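You operate a simulated robot arm through the tools that you are given. There is no shell and no other tool.

Carry out the task below with a simulated robot arm. There is one attempt and no reset: what you move stays moved.

JOB
Give the purple puck two drops of blue glue at the dispenser.
Fine: switch it on and leave it on; the puck stays in the ring; swing the arm aside again; spill none.

Only the result counts: the job must be done as asked and must still hold three seconds after the hand-in. Knocking over, shifting, dropping, spilling or breaking anything else fails it.

ROBOT AND FRAMES
A 7-joint arm with a two-finger parallel gripper, fixed in place. Base frame: the origin is at the foot of the arm, x ahead of it, y to its left, z up. Readings come in mm, degrees, newtons and seconds.
With the tool pointing down near the work surface it reaches from about 100 to 660 mm from the base axis. Its first joint turns from -66.0 to 66.0 degrees. Payload 1.57 kg.
The TCP is the grasp point between the finger pads, 30 mm short of the fingertips. In the tool frame z runs along the fingers and y along their closing line. The gripper opens to 80 mm. The fingers are 17 mm wide and 12 mm thick; the gripper's body (40 by 82 mm) begins 80 mm behind the TCP.
Orientation is told as [roll, pitch, yaw] about the base's x, y, z axes, in that order, counted from this pose: with the fingers straight down and closing along the base's y, the tool's x points along the base's -x, its y along +y and its z along -z.

CONTROLS
- The arm moves only by the tool step_arm. Its argument "increments" is a list of rows, each a list of 6 numbers: the shift along the base's x, y, z in mm, then the turn, a rotation vector about the base's x, y, z in degrees. In form: [[x, y, z, wx, wy, wz], ...]. A call has 1 to 20 rows; each row shifts and turns the commanded pose from where the row before left it. "jaw" is the closure in counts, from 0 (fully open) to 255 (shut), set as the call begins (left out, the last holds). Each row takes 0.2 s and may step no farther than 50 mm and 8.6 degrees from the row before; otherwise, or with a gripper value out of range, the whole call is refused. A pose out of reach is approached as far as the arm can. The call stops where the force on the tool passes 70 N (or 10 N more than at its start, if that is more) or the arm is blocked; 0.2 s more then pass. The fingers move at their own pace (about 72 mm/s each) and stop on an object; they squeeze with about 41 N. The grip force told is the motor's: it shows also when the fingers shut on nothing. Time passes only in rows, and 0.2 s behind the last, so rows that do not move let the fingers close. It gives the time, the measured TCP pose, the force on the tool (base axes), the opening and the grip force at its end, in the units of the frame above (readings bear some noise), with the torque about the TCP (base axes, N m) and any sound that the robot's microphone picked up.
- Cameras (640 x 400 px; columns grow to the right, rows downward): "scene" is fixed at [35.9, 421.6, 1415.7]; the picture's right is [-0.91, -0.42, 0.00], its down [-0.26, 0.57, -0.78] and it looks along [0.33, -0.71, -0.63] (base axes); focal length 227 px, centre (320, 200). "wrist" rides on the gripper at [72, -7, -122] in the tool frame; the picture's right is [0.09, 1.00, 0.00], its down [-0.84, 0.08, -0.54] and it looks along [-0.54, 0.05, 0.84] (tool axes); focal length 238 px, centre (320, 200). There is no depth. A picture from a camera that has moved, and an enlarged one, comes with that camera's place and axes in the base frame and with its lens.
- camera(camera): a new picture of that camera. No time passes.
- enlarge(camera, box): a new picture of the part [left, top, right, bottom] of that camera's present view, enlarged. No time passes.
- job_done(): hands the job in; it is judged then, once.

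Places have to be worked out from the pictures, the camera data and where the tool is seen. Open the gripper and draw the arm clear of the work before you hand the job in, unless the task says otherwise.

The tools are called after "Emit:" as a command line: name --pt "numbers of a row" for each row, then --argument value for the rest, lists and objects as JSON in quotes. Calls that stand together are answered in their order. step_arm: Moves the arm, as the interface text tells. Its arguments: {"type":"object","properties":{"increments":{"type":"array"},"jaw":{"type":"number"}},"required":["increments"]} The other tools are called the same way: camera (camera) takes a picture; enlarge (camera, box) takes an enlarged picture of a part of a camera's view; job_done () hands the job in.

At the start:

```text
clock: 0.0
ee_pos: [317.4, -14.6, 1266.6]
ee_rot: [0.0, 0.1, 0.0]
ft_force: [-0.6, 0.6, 0.1]
torque: [0.02, 0.02, 0.03]
opening: 80.3
grasp_force: 0.0
```

scene: 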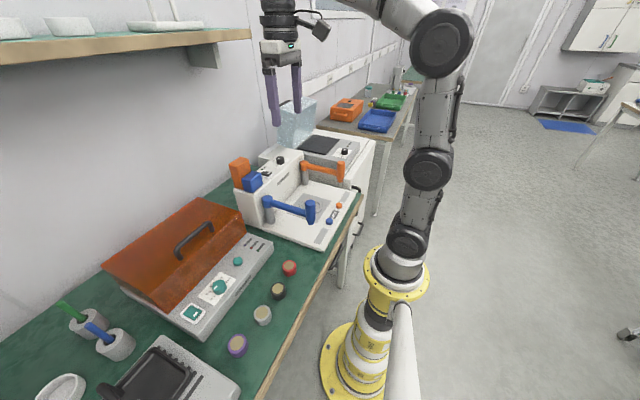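
wrist: 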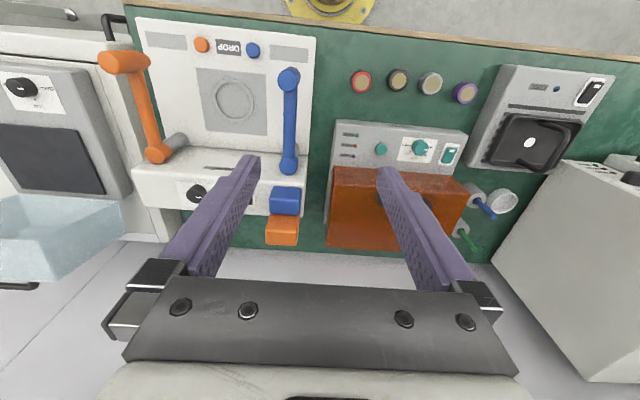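

I'll start by looking closely at the dispenser and the pucks in both views.

Emit:
enlarge --camera "wrist" --box '[90, 0, 330, 150]'

Emit:
enlarge --camera "wrist" --box '[90, 110, 330, 260]'

Emit:
enlarge --camera "wrist" --box '[320, 40, 560, 190]'

Emit:
enlarge --camera "scene" --box '[220, 140, 380, 240]'

Emit:
enlarge --camera "scene" --box '[160, 240, 320, 340]'

```text
2.67 times, centred on (210, 75) of wrist
camera zoom: at [245.0, -22.1, 1389.3], right [-0.09, 1.0, 0.0], down [0.84, 0.08, 0.54], along [0.54, 0.05, -0.84], focal length 636 px, centre (613, 533)
```

zoom: 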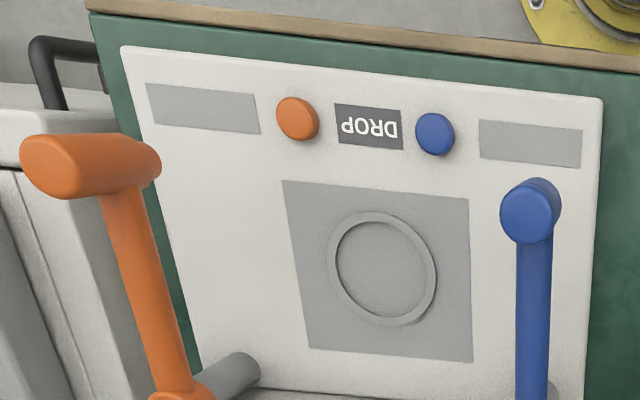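

```text
2.67 times, centred on (210, 185) of wrist
camera zoom: at [245.0, -22.1, 1389.3], right [-0.09, 1.0, 0.0], down [0.84, 0.08, 0.54], along [0.54, 0.05, -0.84], focal length 636 px, centre (613, 240)
```

zoom: 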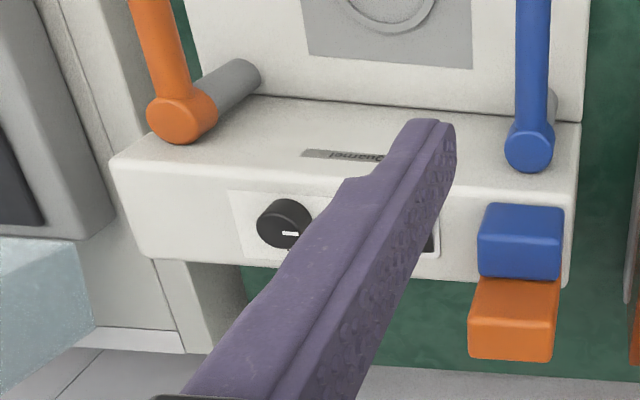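

```text
2.67 times, centred on (440, 115) of wrist
camera zoom: at [245.0, -22.1, 1389.3], right [-0.09, 1.0, 0.0], down [0.84, 0.08, 0.54], along [0.54, 0.05, -0.84], focal length 636 px, centre (0, 427)
```

zoom: 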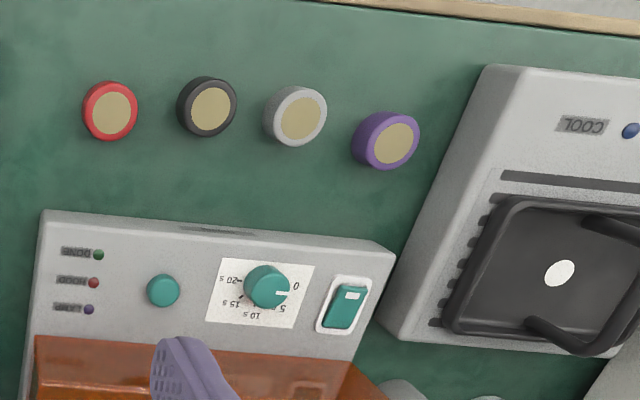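

```text
4.00 times, centred on (300, 190) of scene
camera zoom: at [35.9, 421.6, 1415.7], right [-0.91, -0.42, 0.0], down [-0.26, 0.57, -0.78], along [0.33, -0.71, -0.63], focal length 908 px, centre (400, 240)
```

zoom: 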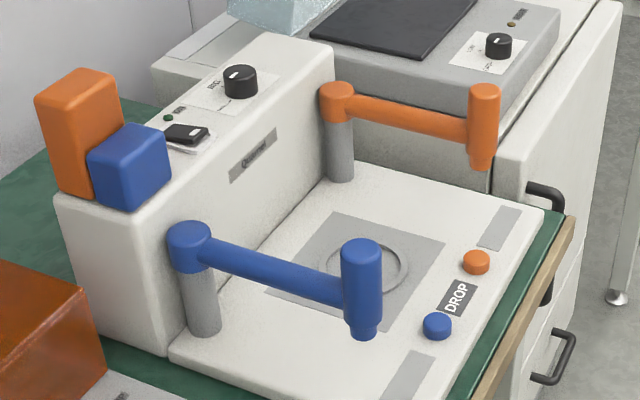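

```text
4.00 times, centred on (240, 290) of scene
camera zoom: at [35.9, 421.6, 1415.7], right [-0.91, -0.42, 0.0], down [-0.26, 0.57, -0.78], along [0.33, -0.71, -0.63], focal length 908 px, centre (640, -160)
```

zoom: 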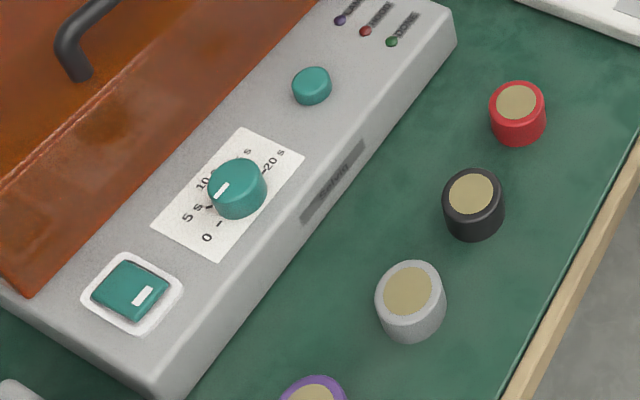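

The dispenser sits right-ahead, with its ring near (365,-206,815), the blue pivot near (470,-70), the blue button near (263,-154,818), and a knob and rocker switch on top of the housing. I'll move the wrist camera closer to read the panel.

Emit:
step_arm --pt "25 -27.5 -18 0 0 0" --pt "25 -27.5 -18 0 0 0" --pt "25 -27.5 -18 0 0 0" --pt "25 -27.5 -18 0 0 0" --pt "25 -27.5 -18 0 0 0" --pt "25 -27.5 -18 0 0 0" --pt "25 -27.5 -18 0 0 0"

Emit:
camera --camera "wrist"

Emit:
camera --camera "scene"

```text
clock: 1.6
ee_pos: [492.9, -208.1, 1141.0]
ee_rot: [0.0, -0.2, 0.0]
ft_force: [0.2, -0.8, 1.2]
torque: [-0.03, -0.01, -0.01]
opening: 80.0
grasp_force: 0.0
```

```text
taken
camera wrist: at [419.7, -215.5, 1264.0], right [-0.09, 1.0, 0.0], down [0.84, 0.08, 0.54], along [0.54, 0.05, -0.84], focal length 238 px, centre (320, 200)
```

wrist: 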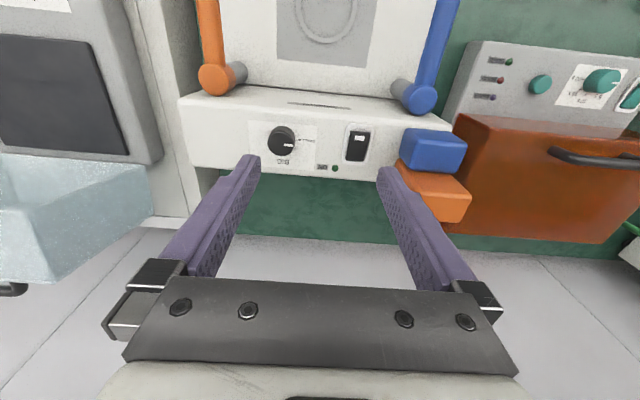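

```text
taken
```

scene: 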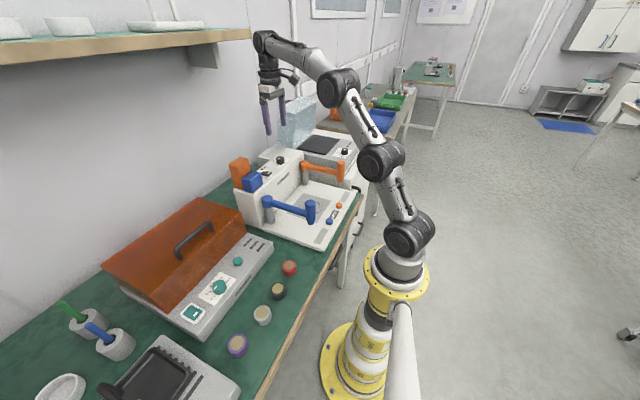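

The panel with knob, lamp and rocker is now in view; I'll enlarge it and the plate.

Emit:
enlarge --camera "wrist" --box '[230, 100, 400, 190]'

Emit:
enlarge --camera "wrist" --box '[170, 0, 490, 200]'

```text
3.76 times, centred on (315, 145) of wrist
camera zoom: at [419.7, -215.5, 1264.0], right [-0.09, 1.0, 0.0], down [0.84, 0.08, 0.54], along [0.54, 0.05, -0.84], focal length 897 px, centre (339, 407)
```

zoom: 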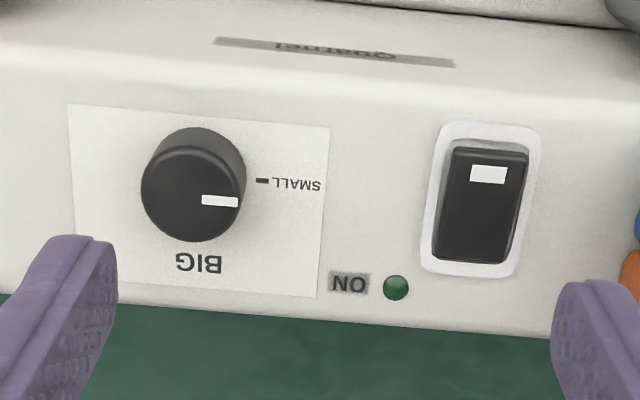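

```text
2.00 times, centred on (330, 100) of wrist
camera zoom: at [419.7, -215.5, 1264.0], right [-0.09, 1.0, 0.0], down [0.84, 0.08, 0.54], along [0.54, 0.05, -0.84], focal length 477 px, centre (300, 400)
```

zoom: 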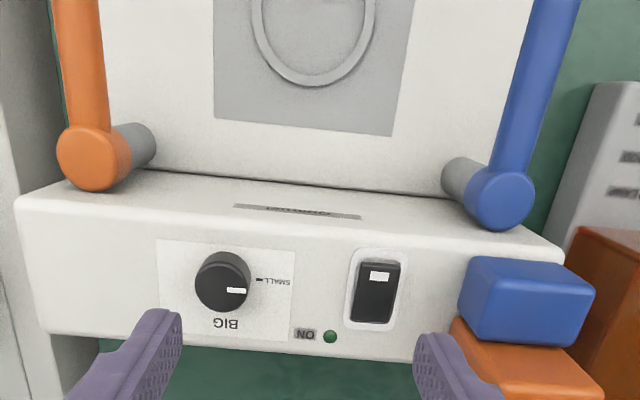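

The knob already points to SMALL and the "ON" lamp is dark. I'll look more closely at the rocker from the scene camera to tell which end is raised.

Emit:
enlarge --camera "scene" --box '[230, 150, 294, 190]'

Emit:
enlarge --camera "wrist" --box '[325, 115, 389, 155]'

Emit:
enlarge --camera "scene" --box '[264, 180, 344, 230]'

```text
10.00 times, centred on (262, 170) of scene
camera zoom: at [35.8, 421.6, 1415.7], right [-0.91, -0.42, 0.0], down [-0.26, 0.57, -0.78], along [0.33, -0.71, -0.63], focal length 2270 px, centre (900, 500)
```

zoom: 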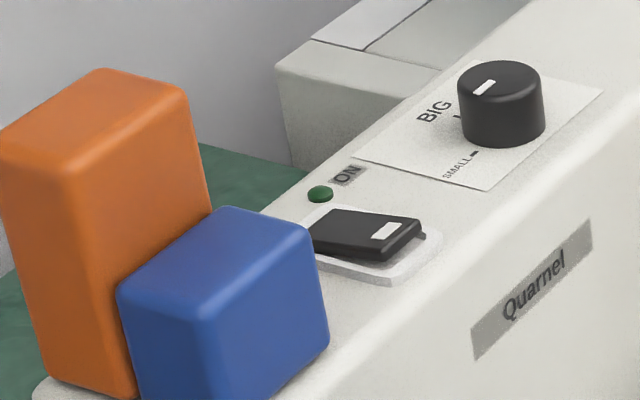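

```text
10.00 times, centred on (357, 135) of wrist
camera zoom: at [419.7, -215.5, 1264.0], right [-0.09, 1.0, 0.0], down [0.84, 0.08, 0.54], along [0.54, 0.05, -0.84], focal length 2384 px, centre (-50, 850)
```

zoom: 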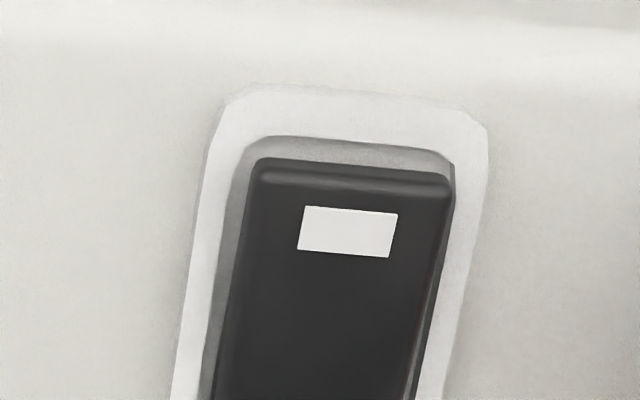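

```text
8.00 times, centred on (304, 205) of scene
camera zoom: at [35.8, 421.6, 1415.7], right [-0.91, -0.42, 0.0], down [-0.26, 0.57, -0.78], along [0.33, -0.71, -0.63], focal length 1816 px, centre (448, 160)
```

zoom: 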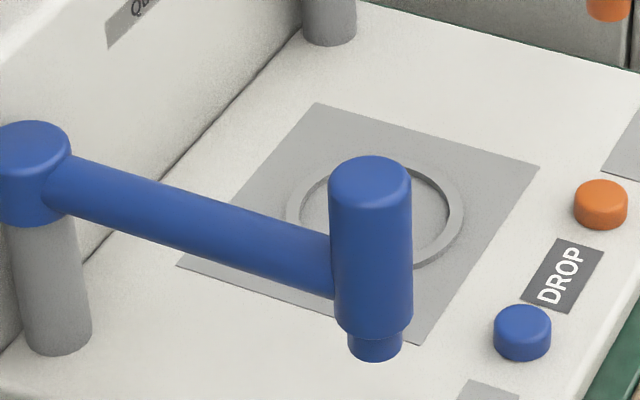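

The white-marked, robot-side end of the rocker is raised, so the dispenser is off. I place that mark near (514,-156,960); I'll shut the fingers and come down above it.

Emit:
step_arm --pt "4.8 13 -10 0 0 0" --pt "4.8 13 -20 0 0 0" --pt "4.7 13 -30 0 0 0" --pt "4.7 13 -35 0 0 0" --pt "0 0 -16 0 0 0" --jaw 255

Emit:
enlarge --camera "scene" --box '[210, 120, 306, 180]'

Emit:
camera --camera "wrist"

```text
clock: 2.8
ee_pos: [510.3, -155.6, 1028.7]
ee_rot: [0.1, 0.0, 0.0]
ft_force: [0.4, -0.2, 0.3]
torque: [-0.01, 0.0, 0.03]
opening: 0.1
grasp_force: 21.4
```

```text
6.67 times, centred on (258, 150) of scene
camera zoom: at [35.9, 421.6, 1415.7], right [-0.91, -0.42, 0.0], down [-0.26, 0.57, -0.78], along [0.33, -0.71, -0.63], focal length 1513 px, centre (733, 533)
```

zoom: 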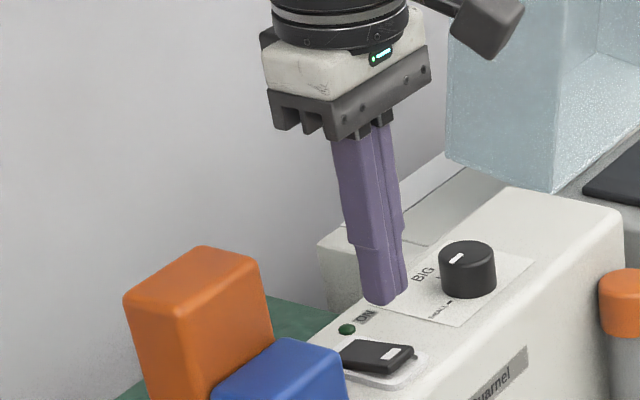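

```text
taken
camera wrist: at [438.8, -162.4, 1151.8], right [-0.09, 1.0, 0.0], down [0.84, 0.08, 0.54], along [0.54, 0.05, -0.84], focal length 238 px, centre (320, 200)
```

wrist: 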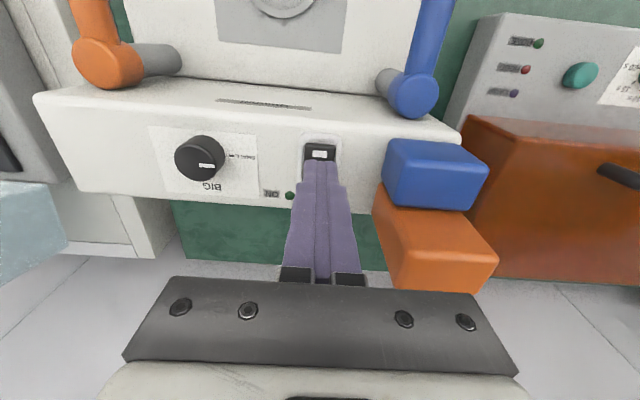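

The fingertips project right onto the white mark. I'll go down quickly to just above it and then press in small steps.

Emit:
step_arm --pt "1 0 -15 0 0 0" --pt "0 0 -14 0 0 0" --pt "0 0 -4 0 0 0" --pt "0 0 -3 0 0 0" --pt "0 0 -3 0 0 0" --pt "0 0 -3 0 0 0" --pt "0 0 -2 0 0 0"

Emit:
enlarge --camera "scene" --box '[210, 120, 306, 180]'

```text
clock: 4.4
ee_pos: [512.5, -155.9, 988.3]
ee_rot: [-0.1, -0.3, 0.0]
ft_force: [-8.6, 2.5, 17.9]
torque: [0.11, 0.09, -0.06]
opening: 0.0
grasp_force: 21.9
```

```text
6.67 times, centred on (258, 150) of scene
camera zoom: at [35.3, 421.8, 1415.6], right [-0.91, -0.42, 0.0], down [-0.26, 0.57, -0.78], along [0.33, -0.71, -0.63], focal length 1513 px, centre (733, 533)
```

zoom: 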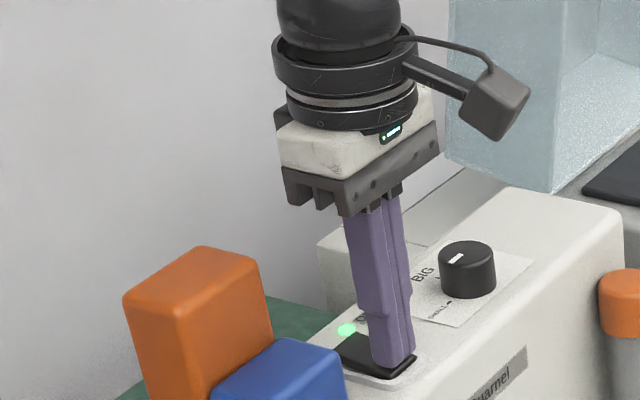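

The ON lamp is lit with 18 N on the tool. I'll lift straight off and confirm it stays on.

Emit:
step_arm --pt "0 0 10 0 0 0" --pt "0 0 30 0 0 0" --pt "0 0 45 0 0 0" --pt "0 0 45 0 0 0"

Emit:
enlarge --camera "scene" --box '[230, 150, 294, 190]'

```text
clock: 5.4
ee_pos: [511.5, -155.5, 1115.0]
ee_rot: [0.1, 0.1, 0.0]
ft_force: [0.4, -0.1, 0.3]
torque: [0.01, -0.03, -0.03]
opening: 0.0
grasp_force: 21.3
```

```text
10.00 times, centred on (262, 170) of scene
camera zoom: at [35.9, 421.6, 1415.7], right [-0.91, -0.42, 0.0], down [-0.26, 0.57, -0.78], along [0.33, -0.71, -0.63], focal length 2270 px, centre (900, 500)
```

zoom: 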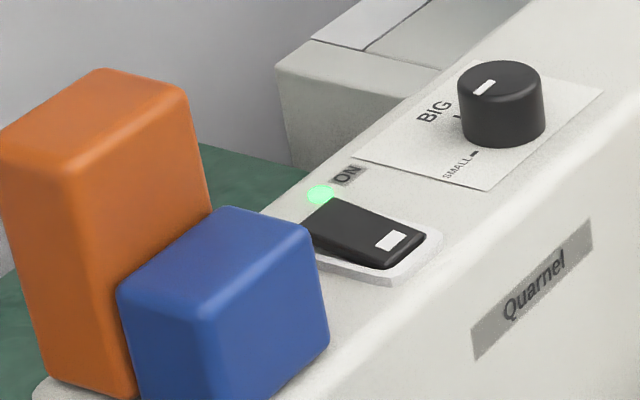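

The dispenser is on and the lamp stays lit. Next I'll open the gripper while moving across to look down on the purple puck near (301,301).

Emit:
step_arm --pt "-19.2 41.4 0 0 0 0" --pt "-19.2 41.4 0 0 0 0" --pt "-19.2 41.4 0 0 0 0" --pt "-19.2 41.4 0 0 0 0" --pt "-19.2 41.4 0 0 0 0" --pt "-19.2 41.4 0 0 0 0" --pt "-19.2 41.4 0 0 0 0" --pt "-19.2 41.4 0 0 0 0" --pt "-19.2 41.4 0 0 0 0" --pt "-19.2 41.4 0 0 0 0" --pt "-19 41.4 0 0 0 0" --pt "0 0 -40 0 0 0" --pt "0 0 -40 0 0 0" --jaw 0

Emit:
camera --camera "wrist"

Emit:
camera --camera "scene"

```text
clock: 8.2
ee_pos: [299.9, 301.2, 1034.5]
ee_rot: [0.0, -0.1, -0.1]
ft_force: [-0.1, -0.4, 0.7]
torque: [-0.01, 0.02, 0.0]
opening: 80.0
grasp_force: 0.1
```

```text
taken
camera wrist: at [227.9, 293.4, 1157.9], right [-0.09, 1.0, 0.0], down [0.84, 0.08, 0.54], along [0.54, 0.05, -0.84], focal length 238 px, centre (320, 200)
```

wrist: 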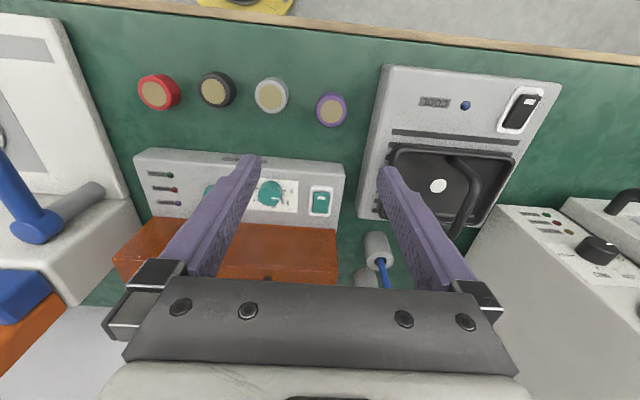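

```text
taken
```

scene: 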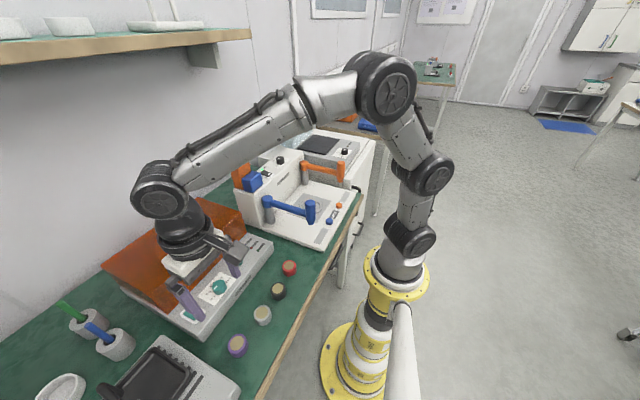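

Now I'll enlarge the wrist view and scene view of the purple puck for a precise position.

Emit:
enlarge --camera "wrist" --box '[251, 60, 411, 160]'

Emit:
enlarge --camera "scene" --box '[190, 295, 286, 355]'

```text
4.00 times, centred on (331, 110) of wrist
camera zoom: at [227.9, 293.4, 1157.9], right [-0.09, 1.0, 0.0], down [0.84, 0.08, 0.54], along [0.54, 0.05, -0.84], focal length 953 px, centre (276, 560)
```

zoom: 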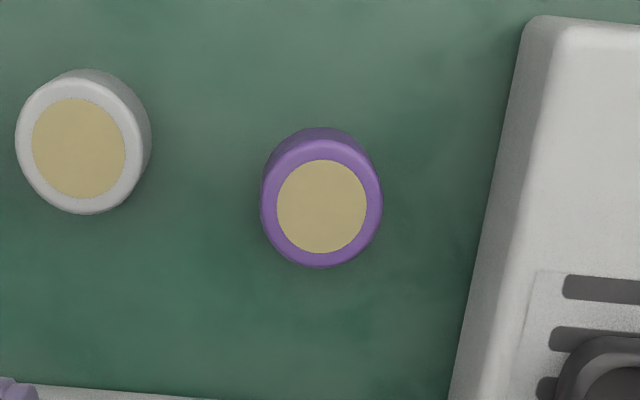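

```text
6.67 times, centred on (238, 325) of scene
camera zoom: at [35.9, 421.6, 1415.7], right [-0.91, -0.42, 0.0], down [-0.26, 0.57, -0.78], along [0.33, -0.71, -0.63], focal length 1513 px, centre (867, -633)
```

zoom: 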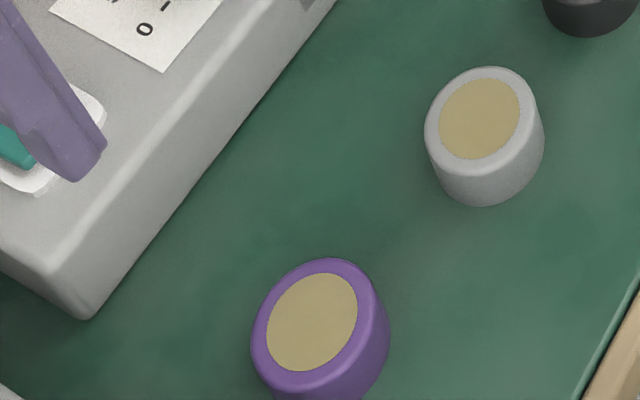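

I place the purple puck's top centre at (306,317,799), about 43 mm across and 30 mm tall, on a table near z 768. I'll part-close to about 62 mm for clearance and come down above it to check alignment.

Emit:
step_arm --pt "2 5 -30 0 0 0" --pt "2 5 -40 0 0 0" --pt "2 6 -40 0 0 0" --pt "0 0 -30 0 0 0" --jaw 57

Emit:
camera --camera "wrist"

Emit:
enlarge --camera "scene" --box '[170, 260, 298, 340]'

```text
clock: 9.2
ee_pos: [307.3, 314.8, 893.9]
ee_rot: [0.1, 0.0, 0.0]
ft_force: [0.6, -0.9, -0.5]
torque: [0.01, -0.04, 0.0]
opening: 62.3
grasp_force: 0.1
```

```text
taken
camera wrist: at [235.1, 308.1, 1017.0], right [-0.09, 1.0, 0.0], down [0.84, 0.08, 0.54], along [0.54, 0.05, -0.84], focal length 238 px, centre (320, 200)
```

wrist: 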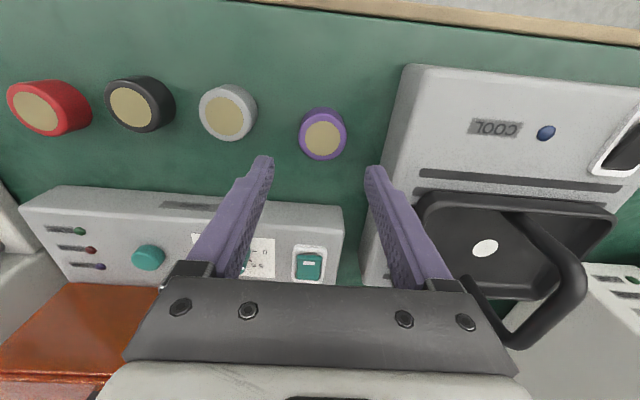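

```text
5.00 times, centred on (234, 300) of scene
camera zoom: at [35.9, 421.6, 1415.7], right [-0.91, -0.42, 0.0], down [-0.26, 0.57, -0.78], along [0.33, -0.71, -0.63], focal length 1135 px, centre (750, -300)
```

zoom: 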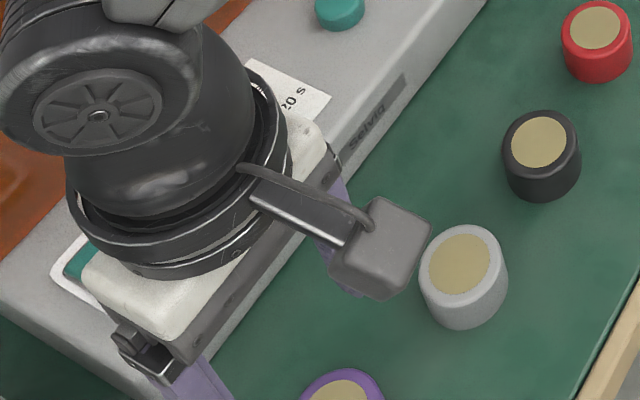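

The puck re-measures at (306.3,317.6), matching. I'll descend so the fingertips end about 10 mm above the table, then check before closing.

Emit:
step_arm --pt "-1 2.7 -30 0 0 0" --pt "0 0 -30 0 0 0" --pt "0 0 -16 0 0 0" --pt "0 0 -10 0 0 0"

Emit:
camera --camera "wrist"

Emit:
enlarge --camera "scene" --box '[170, 280, 298, 360]'

```text
clock: 10.2
ee_pos: [305.9, 318.8, 809.6]
ee_rot: [0.0, 0.1, 0.1]
ft_force: [-3.9, -4.7, 13.7]
torque: [-0.35, 0.16, -0.05]
opening: 62.2
grasp_force: 0.1
```

```text
taken
camera wrist: at [233.9, 310.8, 933.1], right [-0.09, 1.0, 0.0], down [0.84, 0.08, 0.54], along [0.54, 0.05, -0.84], focal length 238 px, centre (320, 200)
```

wrist: 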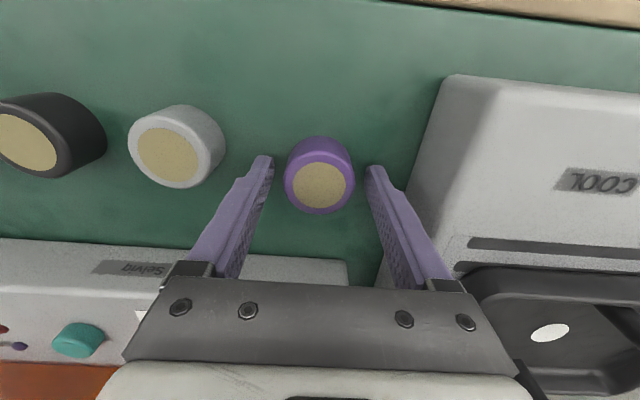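

```text
5.00 times, centred on (234, 320) of scene
camera zoom: at [35.6, 421.4, 1415.8], right [-0.91, -0.42, 0.0], down [-0.26, 0.57, -0.78], along [0.33, -0.71, -0.63], focal length 1135 px, centre (750, -400)
```

zoom: 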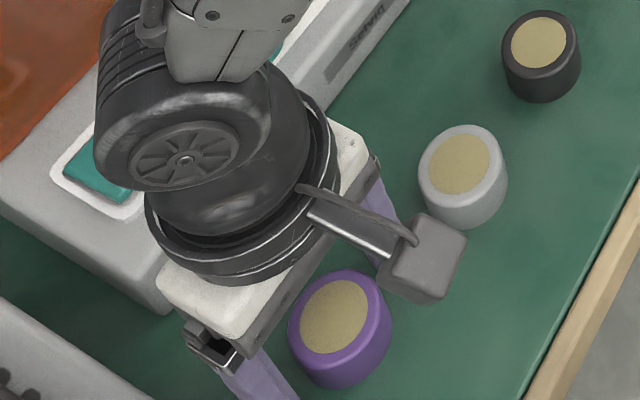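

The tool feels about 14 N upward, so something is touching near fingertip level. I'll look closely before doing anything more.

Emit:
enlarge --camera "wrist" --box '[224, 110, 416, 230]'

Emit:
enlarge --camera "scene" --box '[200, 315, 280, 365]'

```text
3.33 times, centred on (320, 170) of wrist
camera zoom: at [233.9, 310.8, 933.1], right [-0.09, 1.0, 0.0], down [0.84, 0.08, 0.54], along [0.54, 0.05, -0.84], focal length 794 px, centre (320, 300)
```

zoom: 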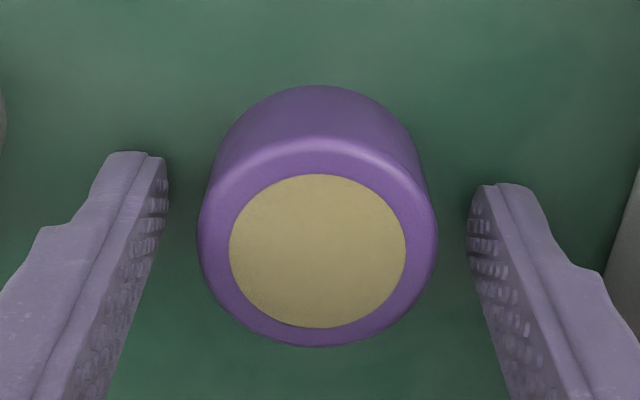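

```text
8.00 times, centred on (240, 340) of scene
camera zoom: at [35.6, 421.4, 1415.8], right [-0.91, -0.42, 0.0], down [-0.26, 0.57, -0.78], along [0.33, -0.71, -0.63], focal length 1816 px, centre (960, -920)
```

zoom: 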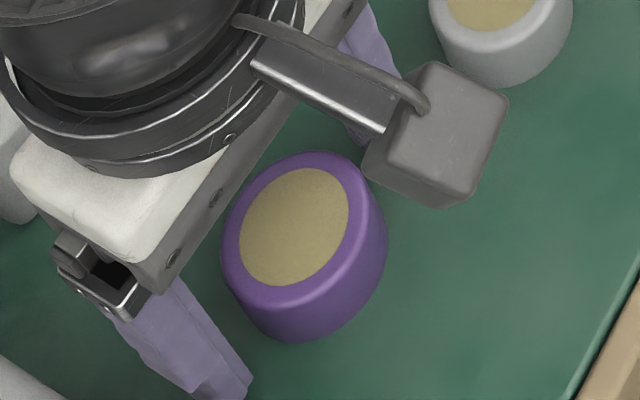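

The fingers clear the puck on both sides, so the tips have simply reached the table at about z 779 (puck about 25 mm tall). I'll raise about 8 mm to clear it, then close on the puck.

Emit:
step_arm --pt "0 0 4 0 0 0" --pt "0 0 4 0 0 0" --pt "0 0 0 0 0 0"

```text
clock: 11.0
ee_pos: [307.1, 319.2, 817.2]
ee_rot: [0.0, 0.0, 0.1]
ft_force: [-1.0, -0.7, -0.6]
torque: [0.0, 0.02, -0.01]
opening: 62.3
grasp_force: 0.0
```

Contact is gone with the tips about 7 mm above the table. I'll recentre 1.5 mm in y, then close on the puck.

Emit:
step_arm --pt "-0.7 -1.6 -1 0 0 0" --pt "0 0 0 0 0 0"

Emit:
step_arm --pt "0 0 0 0 0 0" --pt "0 0 0 0 0 0" --pt "0 0 0 0 0 0" --pt "0 0 0 0 0 0" --jaw 255

Emit:
enlarge --camera "wrist" --box '[224, 110, 416, 230]'

```text
clock: 11.6
ee_pos: [305.4, 317.9, 815.3]
ee_rot: [0.1, 0.0, 0.0]
ft_force: [0.2, -0.7, -0.5]
torque: [0.02, 0.02, -0.01]
opening: 62.2
grasp_force: 0.1
```

```text
clock: 12.6
ee_pos: [305.7, 317.1, 816.2]
ee_rot: [0.0, 0.0, 0.0]
ft_force: [-0.2, -0.8, 0.6]
torque: [0.0, -0.03, -0.02]
opening: 43.3
grasp_force: 41.4
```

```text
3.33 times, centred on (320, 170) of wrist
camera zoom: at [233.5, 309.6, 939.1], right [-0.09, 1.0, 0.0], down [0.84, 0.08, 0.54], along [0.54, 0.05, -0.84], focal length 794 px, centre (320, 300)
```

zoom: 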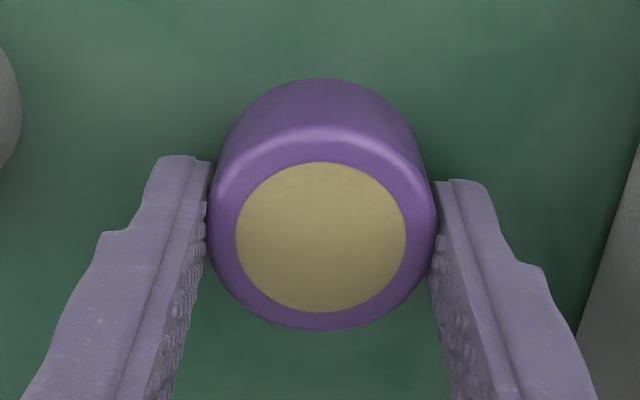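

The puck is held at 43.3 mm opening with 41 N. I'll lift it straight up, then carry it high over to the dispenser ring.

Emit:
step_arm --pt "0 0 8 0 0 0" --pt "0 0 25 0 0 0" --pt "0 0 45 0 0 0" --pt "0 0 45 0 0 0" --pt "0 0 45 0 0 0" --pt "0 0 45 0 0 0" --pt "0 0 32 0 0 0"

Emit:
step_arm --pt "3 -30 0 0 0 0" --pt "4.5 -40 0 0 0 0" --pt "4.5 -40 0 0 0 0" --pt "4.5 -40 0 0 0 0" --pt "4.5 -40 0 0 0 0" --pt "4.5 -40 0 0 0 0" --pt "4.5 -40 0 0 0 0" --pt "4.5 -40 0 0 0 0" --pt "4.5 -40 0 0 0 0" --pt "4.5 -40 0 0 0 0" --pt "4.5 -40 0 0 0 0" --pt "4.5 -40 0 0 0 0" --pt "4.5 -33 0 0 0 0" --pt "3 -20 0 0 0 0"

Emit:
camera --camera "wrist"

Emit:
camera --camera "scene"

```text
clock: 14.2
ee_pos: [305.9, 317.3, 1062.7]
ee_rot: [0.0, 0.0, 0.0]
ft_force: [-0.2, -0.5, -1.0]
torque: [0.04, 0.0, -0.02]
opening: 42.9
grasp_force: 41.3
```

```text
clock: 17.2
ee_pos: [365.6, -206.4, 1060.7]
ee_rot: [0.0, 0.0, 0.0]
ft_force: [-0.5, -0.2, -1.4]
torque: [-0.02, 0.01, -0.02]
opening: 42.9
grasp_force: 40.9
```

```text
taken
camera wrist: at [293.2, -214.5, 1183.6], right [-0.09, 1.0, 0.0], down [0.84, 0.08, 0.54], along [0.54, 0.05, -0.84], focal length 238 px, centre (320, 200)
```

wrist: 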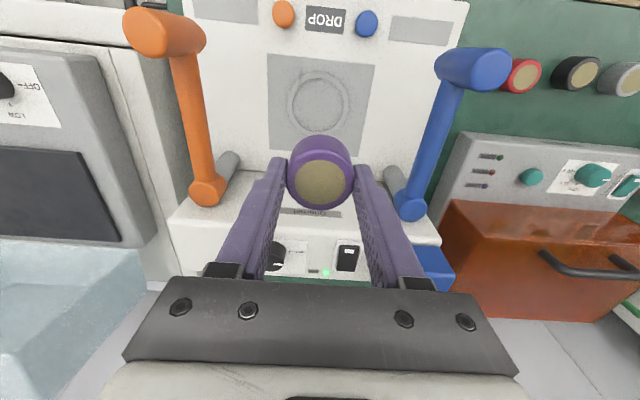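

```text
taken
```

scene: 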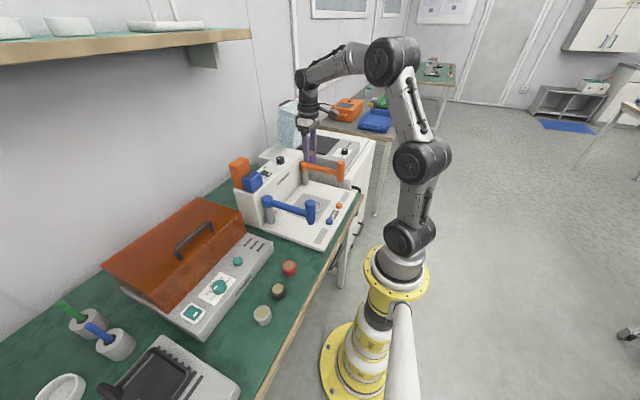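

I have a clear view of the ring from above with the puck held. I'll enlarge to locate the ring centre, arms and buttons precisely.

Emit:
enlarge --camera "wrist" --box '[232, 0, 424, 120]'

Emit:
enlarge --camera "wrist" --box '[350, 0, 542, 120]'

Emit:
enlarge --camera "wrist" --box '[120, 120, 440, 320]'

Emit:
enlarge --camera "scene" --box '[240, 140, 368, 220]'

```text
3.33 times, centred on (328, 60) of wrist
camera zoom: at [293.2, -214.5, 1183.6], right [-0.09, 1.0, 0.0], down [0.84, 0.08, 0.54], along [0.54, 0.05, -0.84], focal length 794 px, centre (293, 667)
```

zoom: 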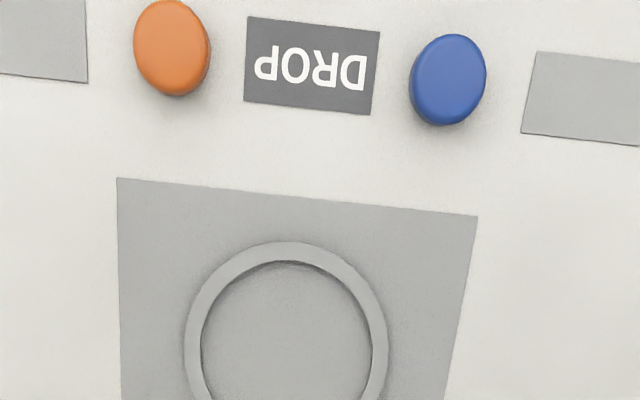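

```text
3.33 times, centred on (446, 60) of wrist
camera zoom: at [293.2, -214.5, 1183.6], right [-0.09, 1.0, 0.0], down [0.84, 0.08, 0.54], along [0.54, 0.05, -0.84], focal length 794 px, centre (-100, 667)
```

zoom: 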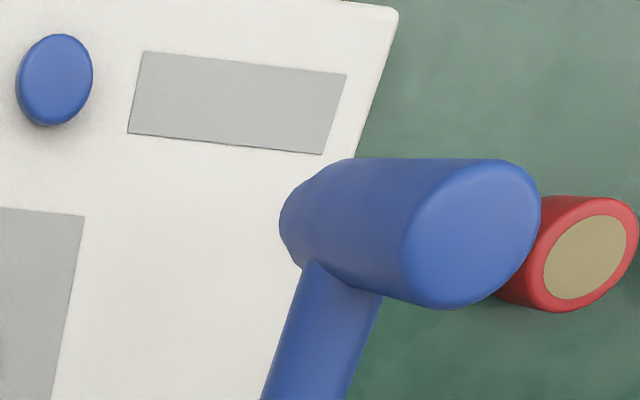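

```text
2.00 times, centred on (280, 220) of wrist
camera zoom: at [293.2, -214.5, 1183.6], right [-0.09, 1.0, 0.0], down [0.84, 0.08, 0.54], along [0.54, 0.05, -0.84], focal length 477 px, centre (400, 160)
```

zoom: 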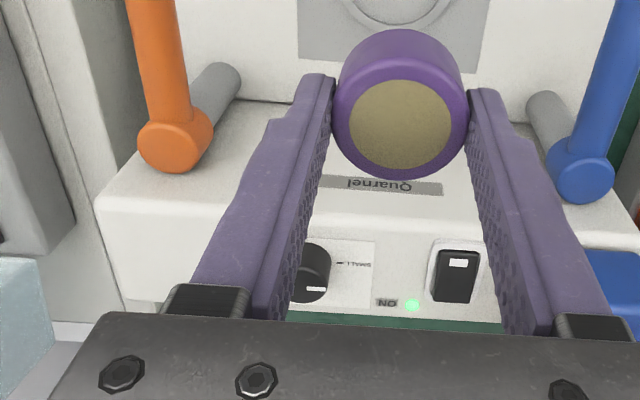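

```text
5.00 times, centred on (304, 180) of scene
camera zoom: at [35.9, 421.6, 1415.7], right [-0.91, -0.42, 0.0], down [-0.26, 0.57, -0.78], along [0.33, -0.71, -0.63], focal length 1135 px, centre (400, 300)
```

zoom: 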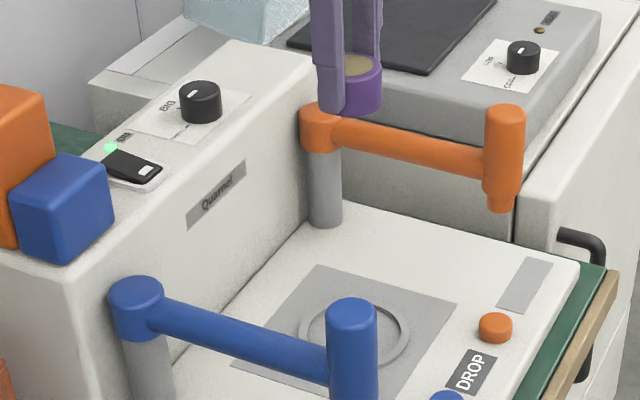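

The ring centre works out to about (369.5,-211.5) on a plate near z 798, and the blue arm's 172 mm radius passes exactly over it. I'll centre on the ring and descend most of the way.

Emit:
step_arm --pt "2 -2.5 -30 0 0 0" --pt "2 -2.5 -40 0 0 0" --pt "0 0 -45 0 0 0" --pt "0 0 -45 0 0 0" --pt "0 0 -35 0 0 0"

Emit:
camera --camera "wrist"

Emit:
enlarge --camera "scene" --box '[256, 150, 368, 220]'

```text
clock: 18.4
ee_pos: [370.6, -211.4, 864.5]
ee_rot: [0.0, 0.0, 0.0]
ft_force: [0.2, -0.2, -0.6]
torque: [-0.01, 0.0, 0.0]
opening: 42.9
grasp_force: 41.1
```

```text
taken
camera wrist: at [297.5, -218.5, 988.7], right [-0.09, 1.0, 0.0], down [0.84, 0.08, 0.54], along [0.54, 0.05, -0.84], focal length 238 px, centre (320, 200)
```

wrist: 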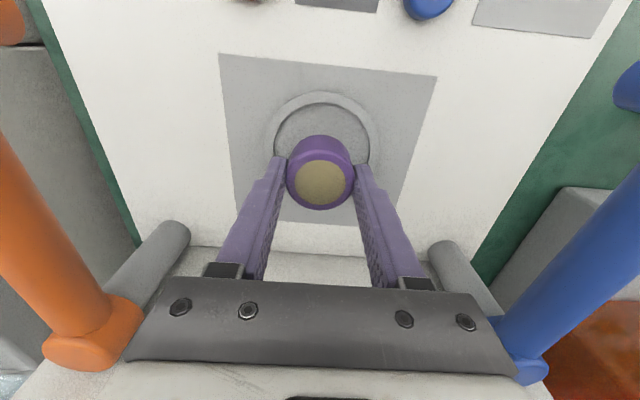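

```text
5.71 times, centred on (312, 185) of scene
camera zoom: at [35.9, 421.6, 1415.7], right [-0.91, -0.42, 0.0], down [-0.26, 0.57, -0.78], along [0.33, -0.71, -0.63], focal length 1297 px, centre (366, 286)
```

zoom: 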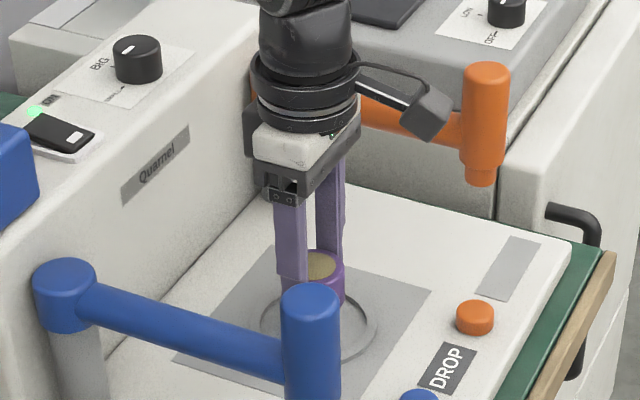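

The puck hovers over the ring; I'll enlarge to verify the centring before lowering.

Emit:
enlarge --camera "wrist" --box '[208, 40, 448, 190]'

```text
2.67 times, centred on (328, 115) of wrist
camera zoom: at [297.5, -218.5, 988.7], right [-0.09, 1.0, 0.0], down [0.84, 0.08, 0.54], along [0.54, 0.05, -0.84], focal length 636 px, centre (299, 427)
```

zoom: 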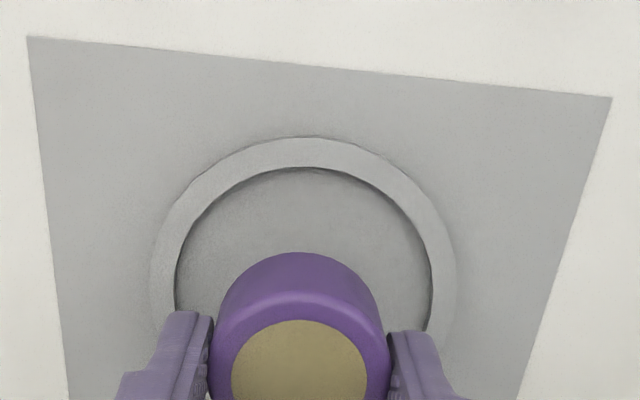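

Ring centre re-measures at (370.5,-211), right under the TCP. I'll lower slowly toward the expected touchdown at TCP z of about 835.

Emit:
step_arm --pt "0 0 -12 0 0 0" --pt "0 0 -8 0 0 0" --pt "0 0 -4 0 0 0" --pt "0 0 -2 0 0 0"

Emit:
enlarge --camera "wrist" --box '[208, 40, 448, 190]'

```text
clock: 19.4
ee_pos: [369.8, -211.0, 839.2]
ee_rot: [-0.1, 0.1, 0.0]
ft_force: [0.3, 0.4, -1.2]
torque: [-0.01, -0.01, 0.02]
opening: 42.8
grasp_force: 41.3
```

```text
2.67 times, centred on (328, 115) of wrist
camera zoom: at [297.1, -218.2, 962.8], right [-0.09, 1.0, 0.0], down [0.84, 0.08, 0.54], along [0.54, 0.05, -0.84], focal length 636 px, centre (299, 427)
```

zoom: 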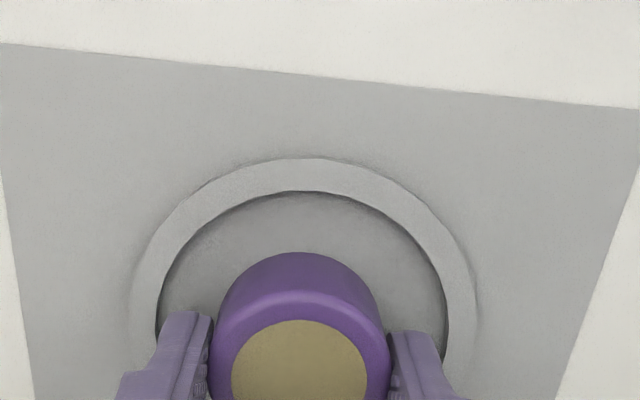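

Still no contact at TCP z 839. I'll continue down in 1–1.5 mm steps, watching the force.

Emit:
step_arm --pt "0 0 -1.5 0 0 0" --pt "0 0 -1.5 0 0 0"

Emit:
step_arm --pt "0 0 -1 0 0 0" --pt "0 0 -1 0 0 0"

```text
clock: 20.0
ee_pos: [368.4, -210.5, 838.3]
ee_rot: [-0.1, 0.0, -0.1]
ft_force: [-2.3, 1.1, 6.2]
torque: [0.05, 0.12, 0.0]
opening: 43.0
grasp_force: 41.2
```

```text
clock: 20.6
ee_pos: [369.7, -210.9, 837.8]
ee_rot: [-0.1, -0.3, -0.1]
ft_force: [-11.5, 5.7, 34.4]
torque: [0.27, 0.5, -0.02]
opening: 43.1
grasp_force: 41.0
```

The puck has touched down (34 N at TCP z 838). I'll ease off the load by 3 mm and then open just a few mm so the fingers stay inside the ring.

Emit:
step_arm --pt "0 0 2 0 0 0" --pt "0 0 1.5 0 0 0" --pt "0 0 0 0 0 0"

Emit:
step_arm --pt "0 0 0 0 0 0" --pt "0 0 0 0 0 0" --jaw 99

Emit:
enlarge --camera "wrist" --box '[208, 90, 448, 240]'

```text
clock: 21.4
ee_pos: [370.0, -211.5, 837.9]
ee_rot: [-0.1, 0.0, 0.0]
ft_force: [2.0, -1.0, 5.0]
torque: [-0.08, -0.15, 0.01]
opening: 43.0
grasp_force: 40.8
```

```text
clock: 22.0
ee_pos: [368.9, -210.9, 838.7]
ee_rot: [0.0, 0.0, 0.0]
ft_force: [-0.5, 0.2, -0.1]
torque: [-0.02, 0.0, -0.01]
opening: 48.8
grasp_force: 0.1
```

```text
2.67 times, centred on (328, 165) of wrist
camera zoom: at [297.2, -218.0, 961.4], right [-0.09, 1.0, 0.0], down [0.84, 0.08, 0.54], along [0.54, 0.05, -0.84], focal length 636 px, centre (299, 293)
```

zoom: 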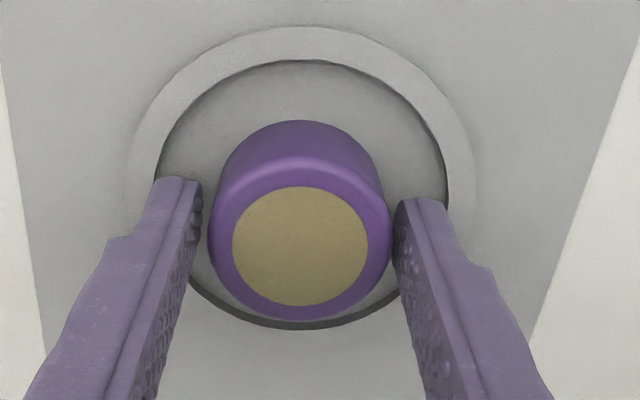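

The puck stands free in the ring with a gap on both sides. I'll lift straight up out of the way.

Emit:
step_arm --pt "0 0 8 0 0 0" --pt "0 0 15 0 0 0" --pt "0 0 35 0 0 0" --pt "0 0 45 0 0 0" --pt "0 0 45 0 0 0" --pt "0 0 45 0 0 0"

Emit:
camera --camera "wrist"

Emit:
enlarge --camera "scene" --box '[256, 160, 352, 220]'

```text
clock: 23.4
ee_pos: [368.9, -210.2, 1032.7]
ee_rot: [0.0, -0.1, 0.0]
ft_force: [0.4, 0.4, -0.1]
torque: [0.03, 0.0, 0.01]
opening: 48.8
grasp_force: 0.0
```

```text
taken
camera wrist: at [297.5, -218.2, 1155.6], right [-0.09, 1.0, 0.0], down [0.84, 0.08, 0.54], along [0.54, 0.05, -0.84], focal length 238 px, centre (320, 200)
```

wrist: 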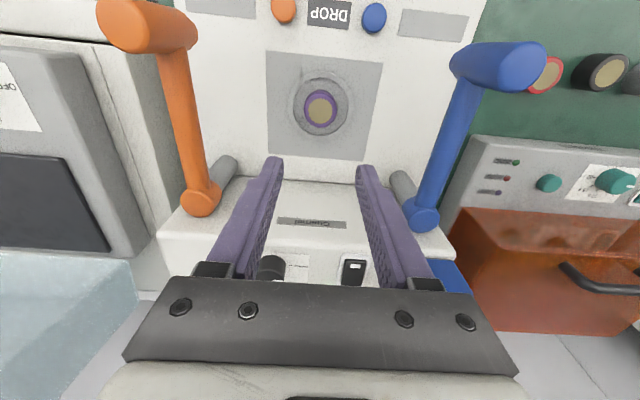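

```text
6.67 times, centred on (304, 190) of scene
camera zoom: at [35.9, 421.6, 1415.7], right [-0.91, -0.42, 0.0], down [-0.26, 0.57, -0.78], along [0.33, -0.71, -0.63], focal length 1513 px, centre (427, 267)
```

zoom: 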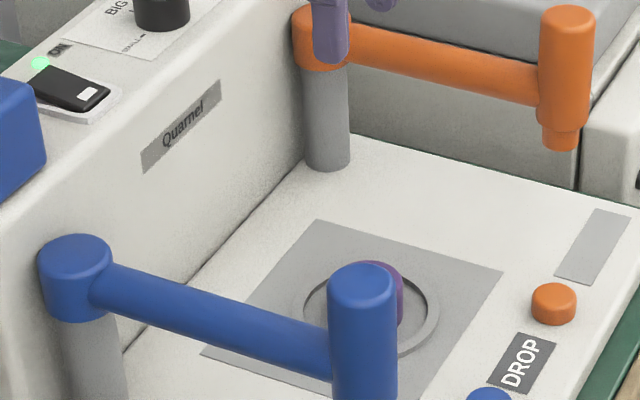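

The puck is centred in the ring. Now I'll move above the blue arm's head near (297,-69) to measure it, opening a bit wider.

Emit:
step_arm --pt "-17.9 35.3 2 0 0 0" --pt "-17.9 35.3 2 0 0 0" --pt "-17.9 35.3 2 0 0 0" --pt "-17.9 35.3 2 0 0 0" --jaw 73

Emit:
camera --camera "wrist"

Emit:
enlarge --camera "scene" --box '[250, 140, 362, 210]'

```text
clock: 24.4
ee_pos: [297.0, -70.0, 1038.6]
ee_rot: [0.0, 0.0, 0.0]
ft_force: [0.8, 0.4, 0.6]
torque: [0.01, 0.03, -0.01]
opening: 57.2
grasp_force: 0.0
```

```text
taken
camera wrist: at [225.0, -76.9, 1162.1], right [-0.09, 1.0, 0.0], down [0.84, 0.08, 0.54], along [0.54, 0.05, -0.84], focal length 238 px, centre (320, 200)
```

wrist: 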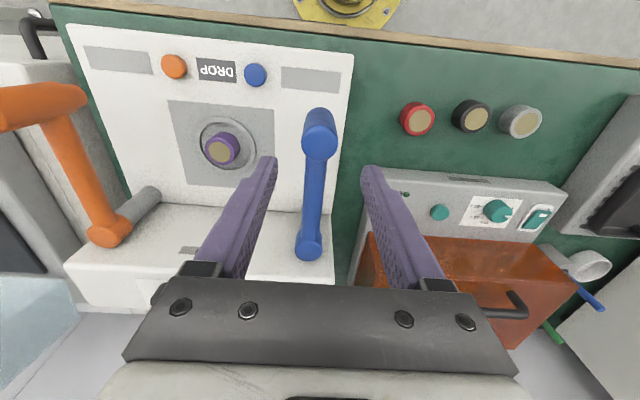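

```text
5.71 times, centred on (306, 175) of scene
camera zoom: at [35.9, 421.6, 1415.7], right [-0.91, -0.42, 0.0], down [-0.26, 0.57, -0.78], along [0.33, -0.71, -0.63], focal length 1297 px, centre (400, 343)
```

zoom: 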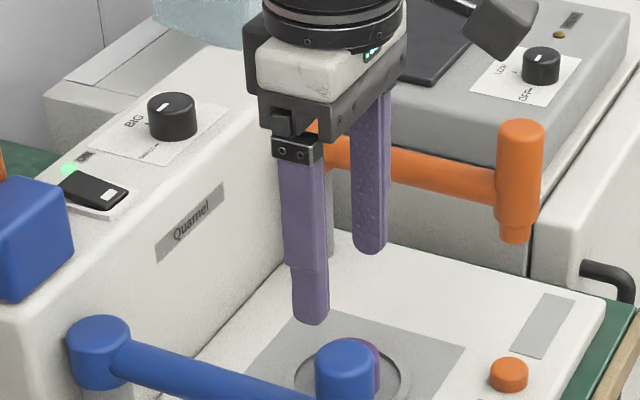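

I'll enlarge the blue head in both views to pin its position and see the height of the cross tube.

Emit:
enlarge --camera "wrist" --box '[264, 90, 392, 170]'

Emit:
enlarge --camera "scene" --box '[256, 185, 336, 235]'

```text
5.00 times, centred on (328, 130) of wrist
camera zoom: at [225.0, -76.9, 1162.1], right [-0.09, 1.0, 0.0], down [0.84, 0.08, 0.54], along [0.54, 0.05, -0.84], focal length 1192 px, centre (280, 550)
```

zoom: 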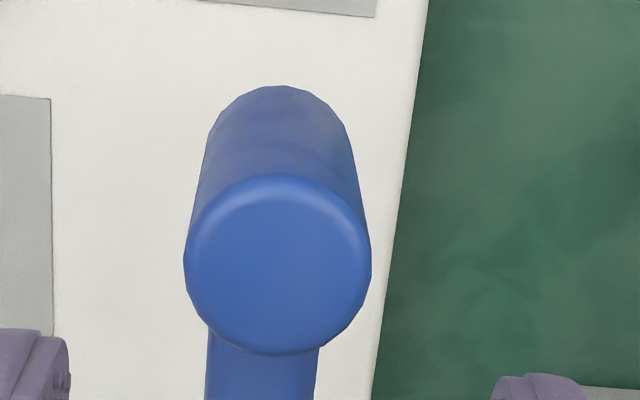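

```text
8.00 times, centred on (296, 210) of scene
camera zoom: at [35.9, 421.6, 1415.7], right [-0.91, -0.42, 0.0], down [-0.26, 0.57, -0.78], along [0.33, -0.71, -0.63], focal length 1816 px, centre (512, 120)
```

zoom: 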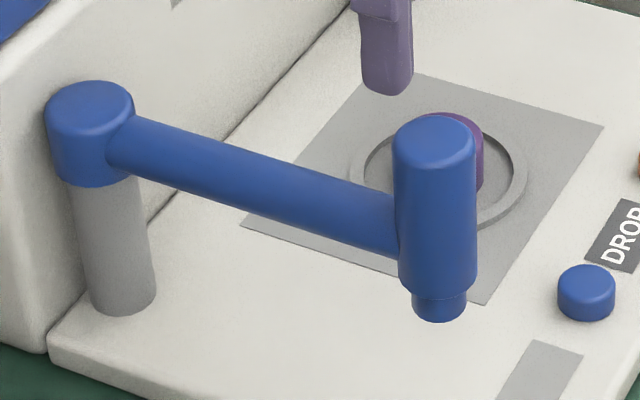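

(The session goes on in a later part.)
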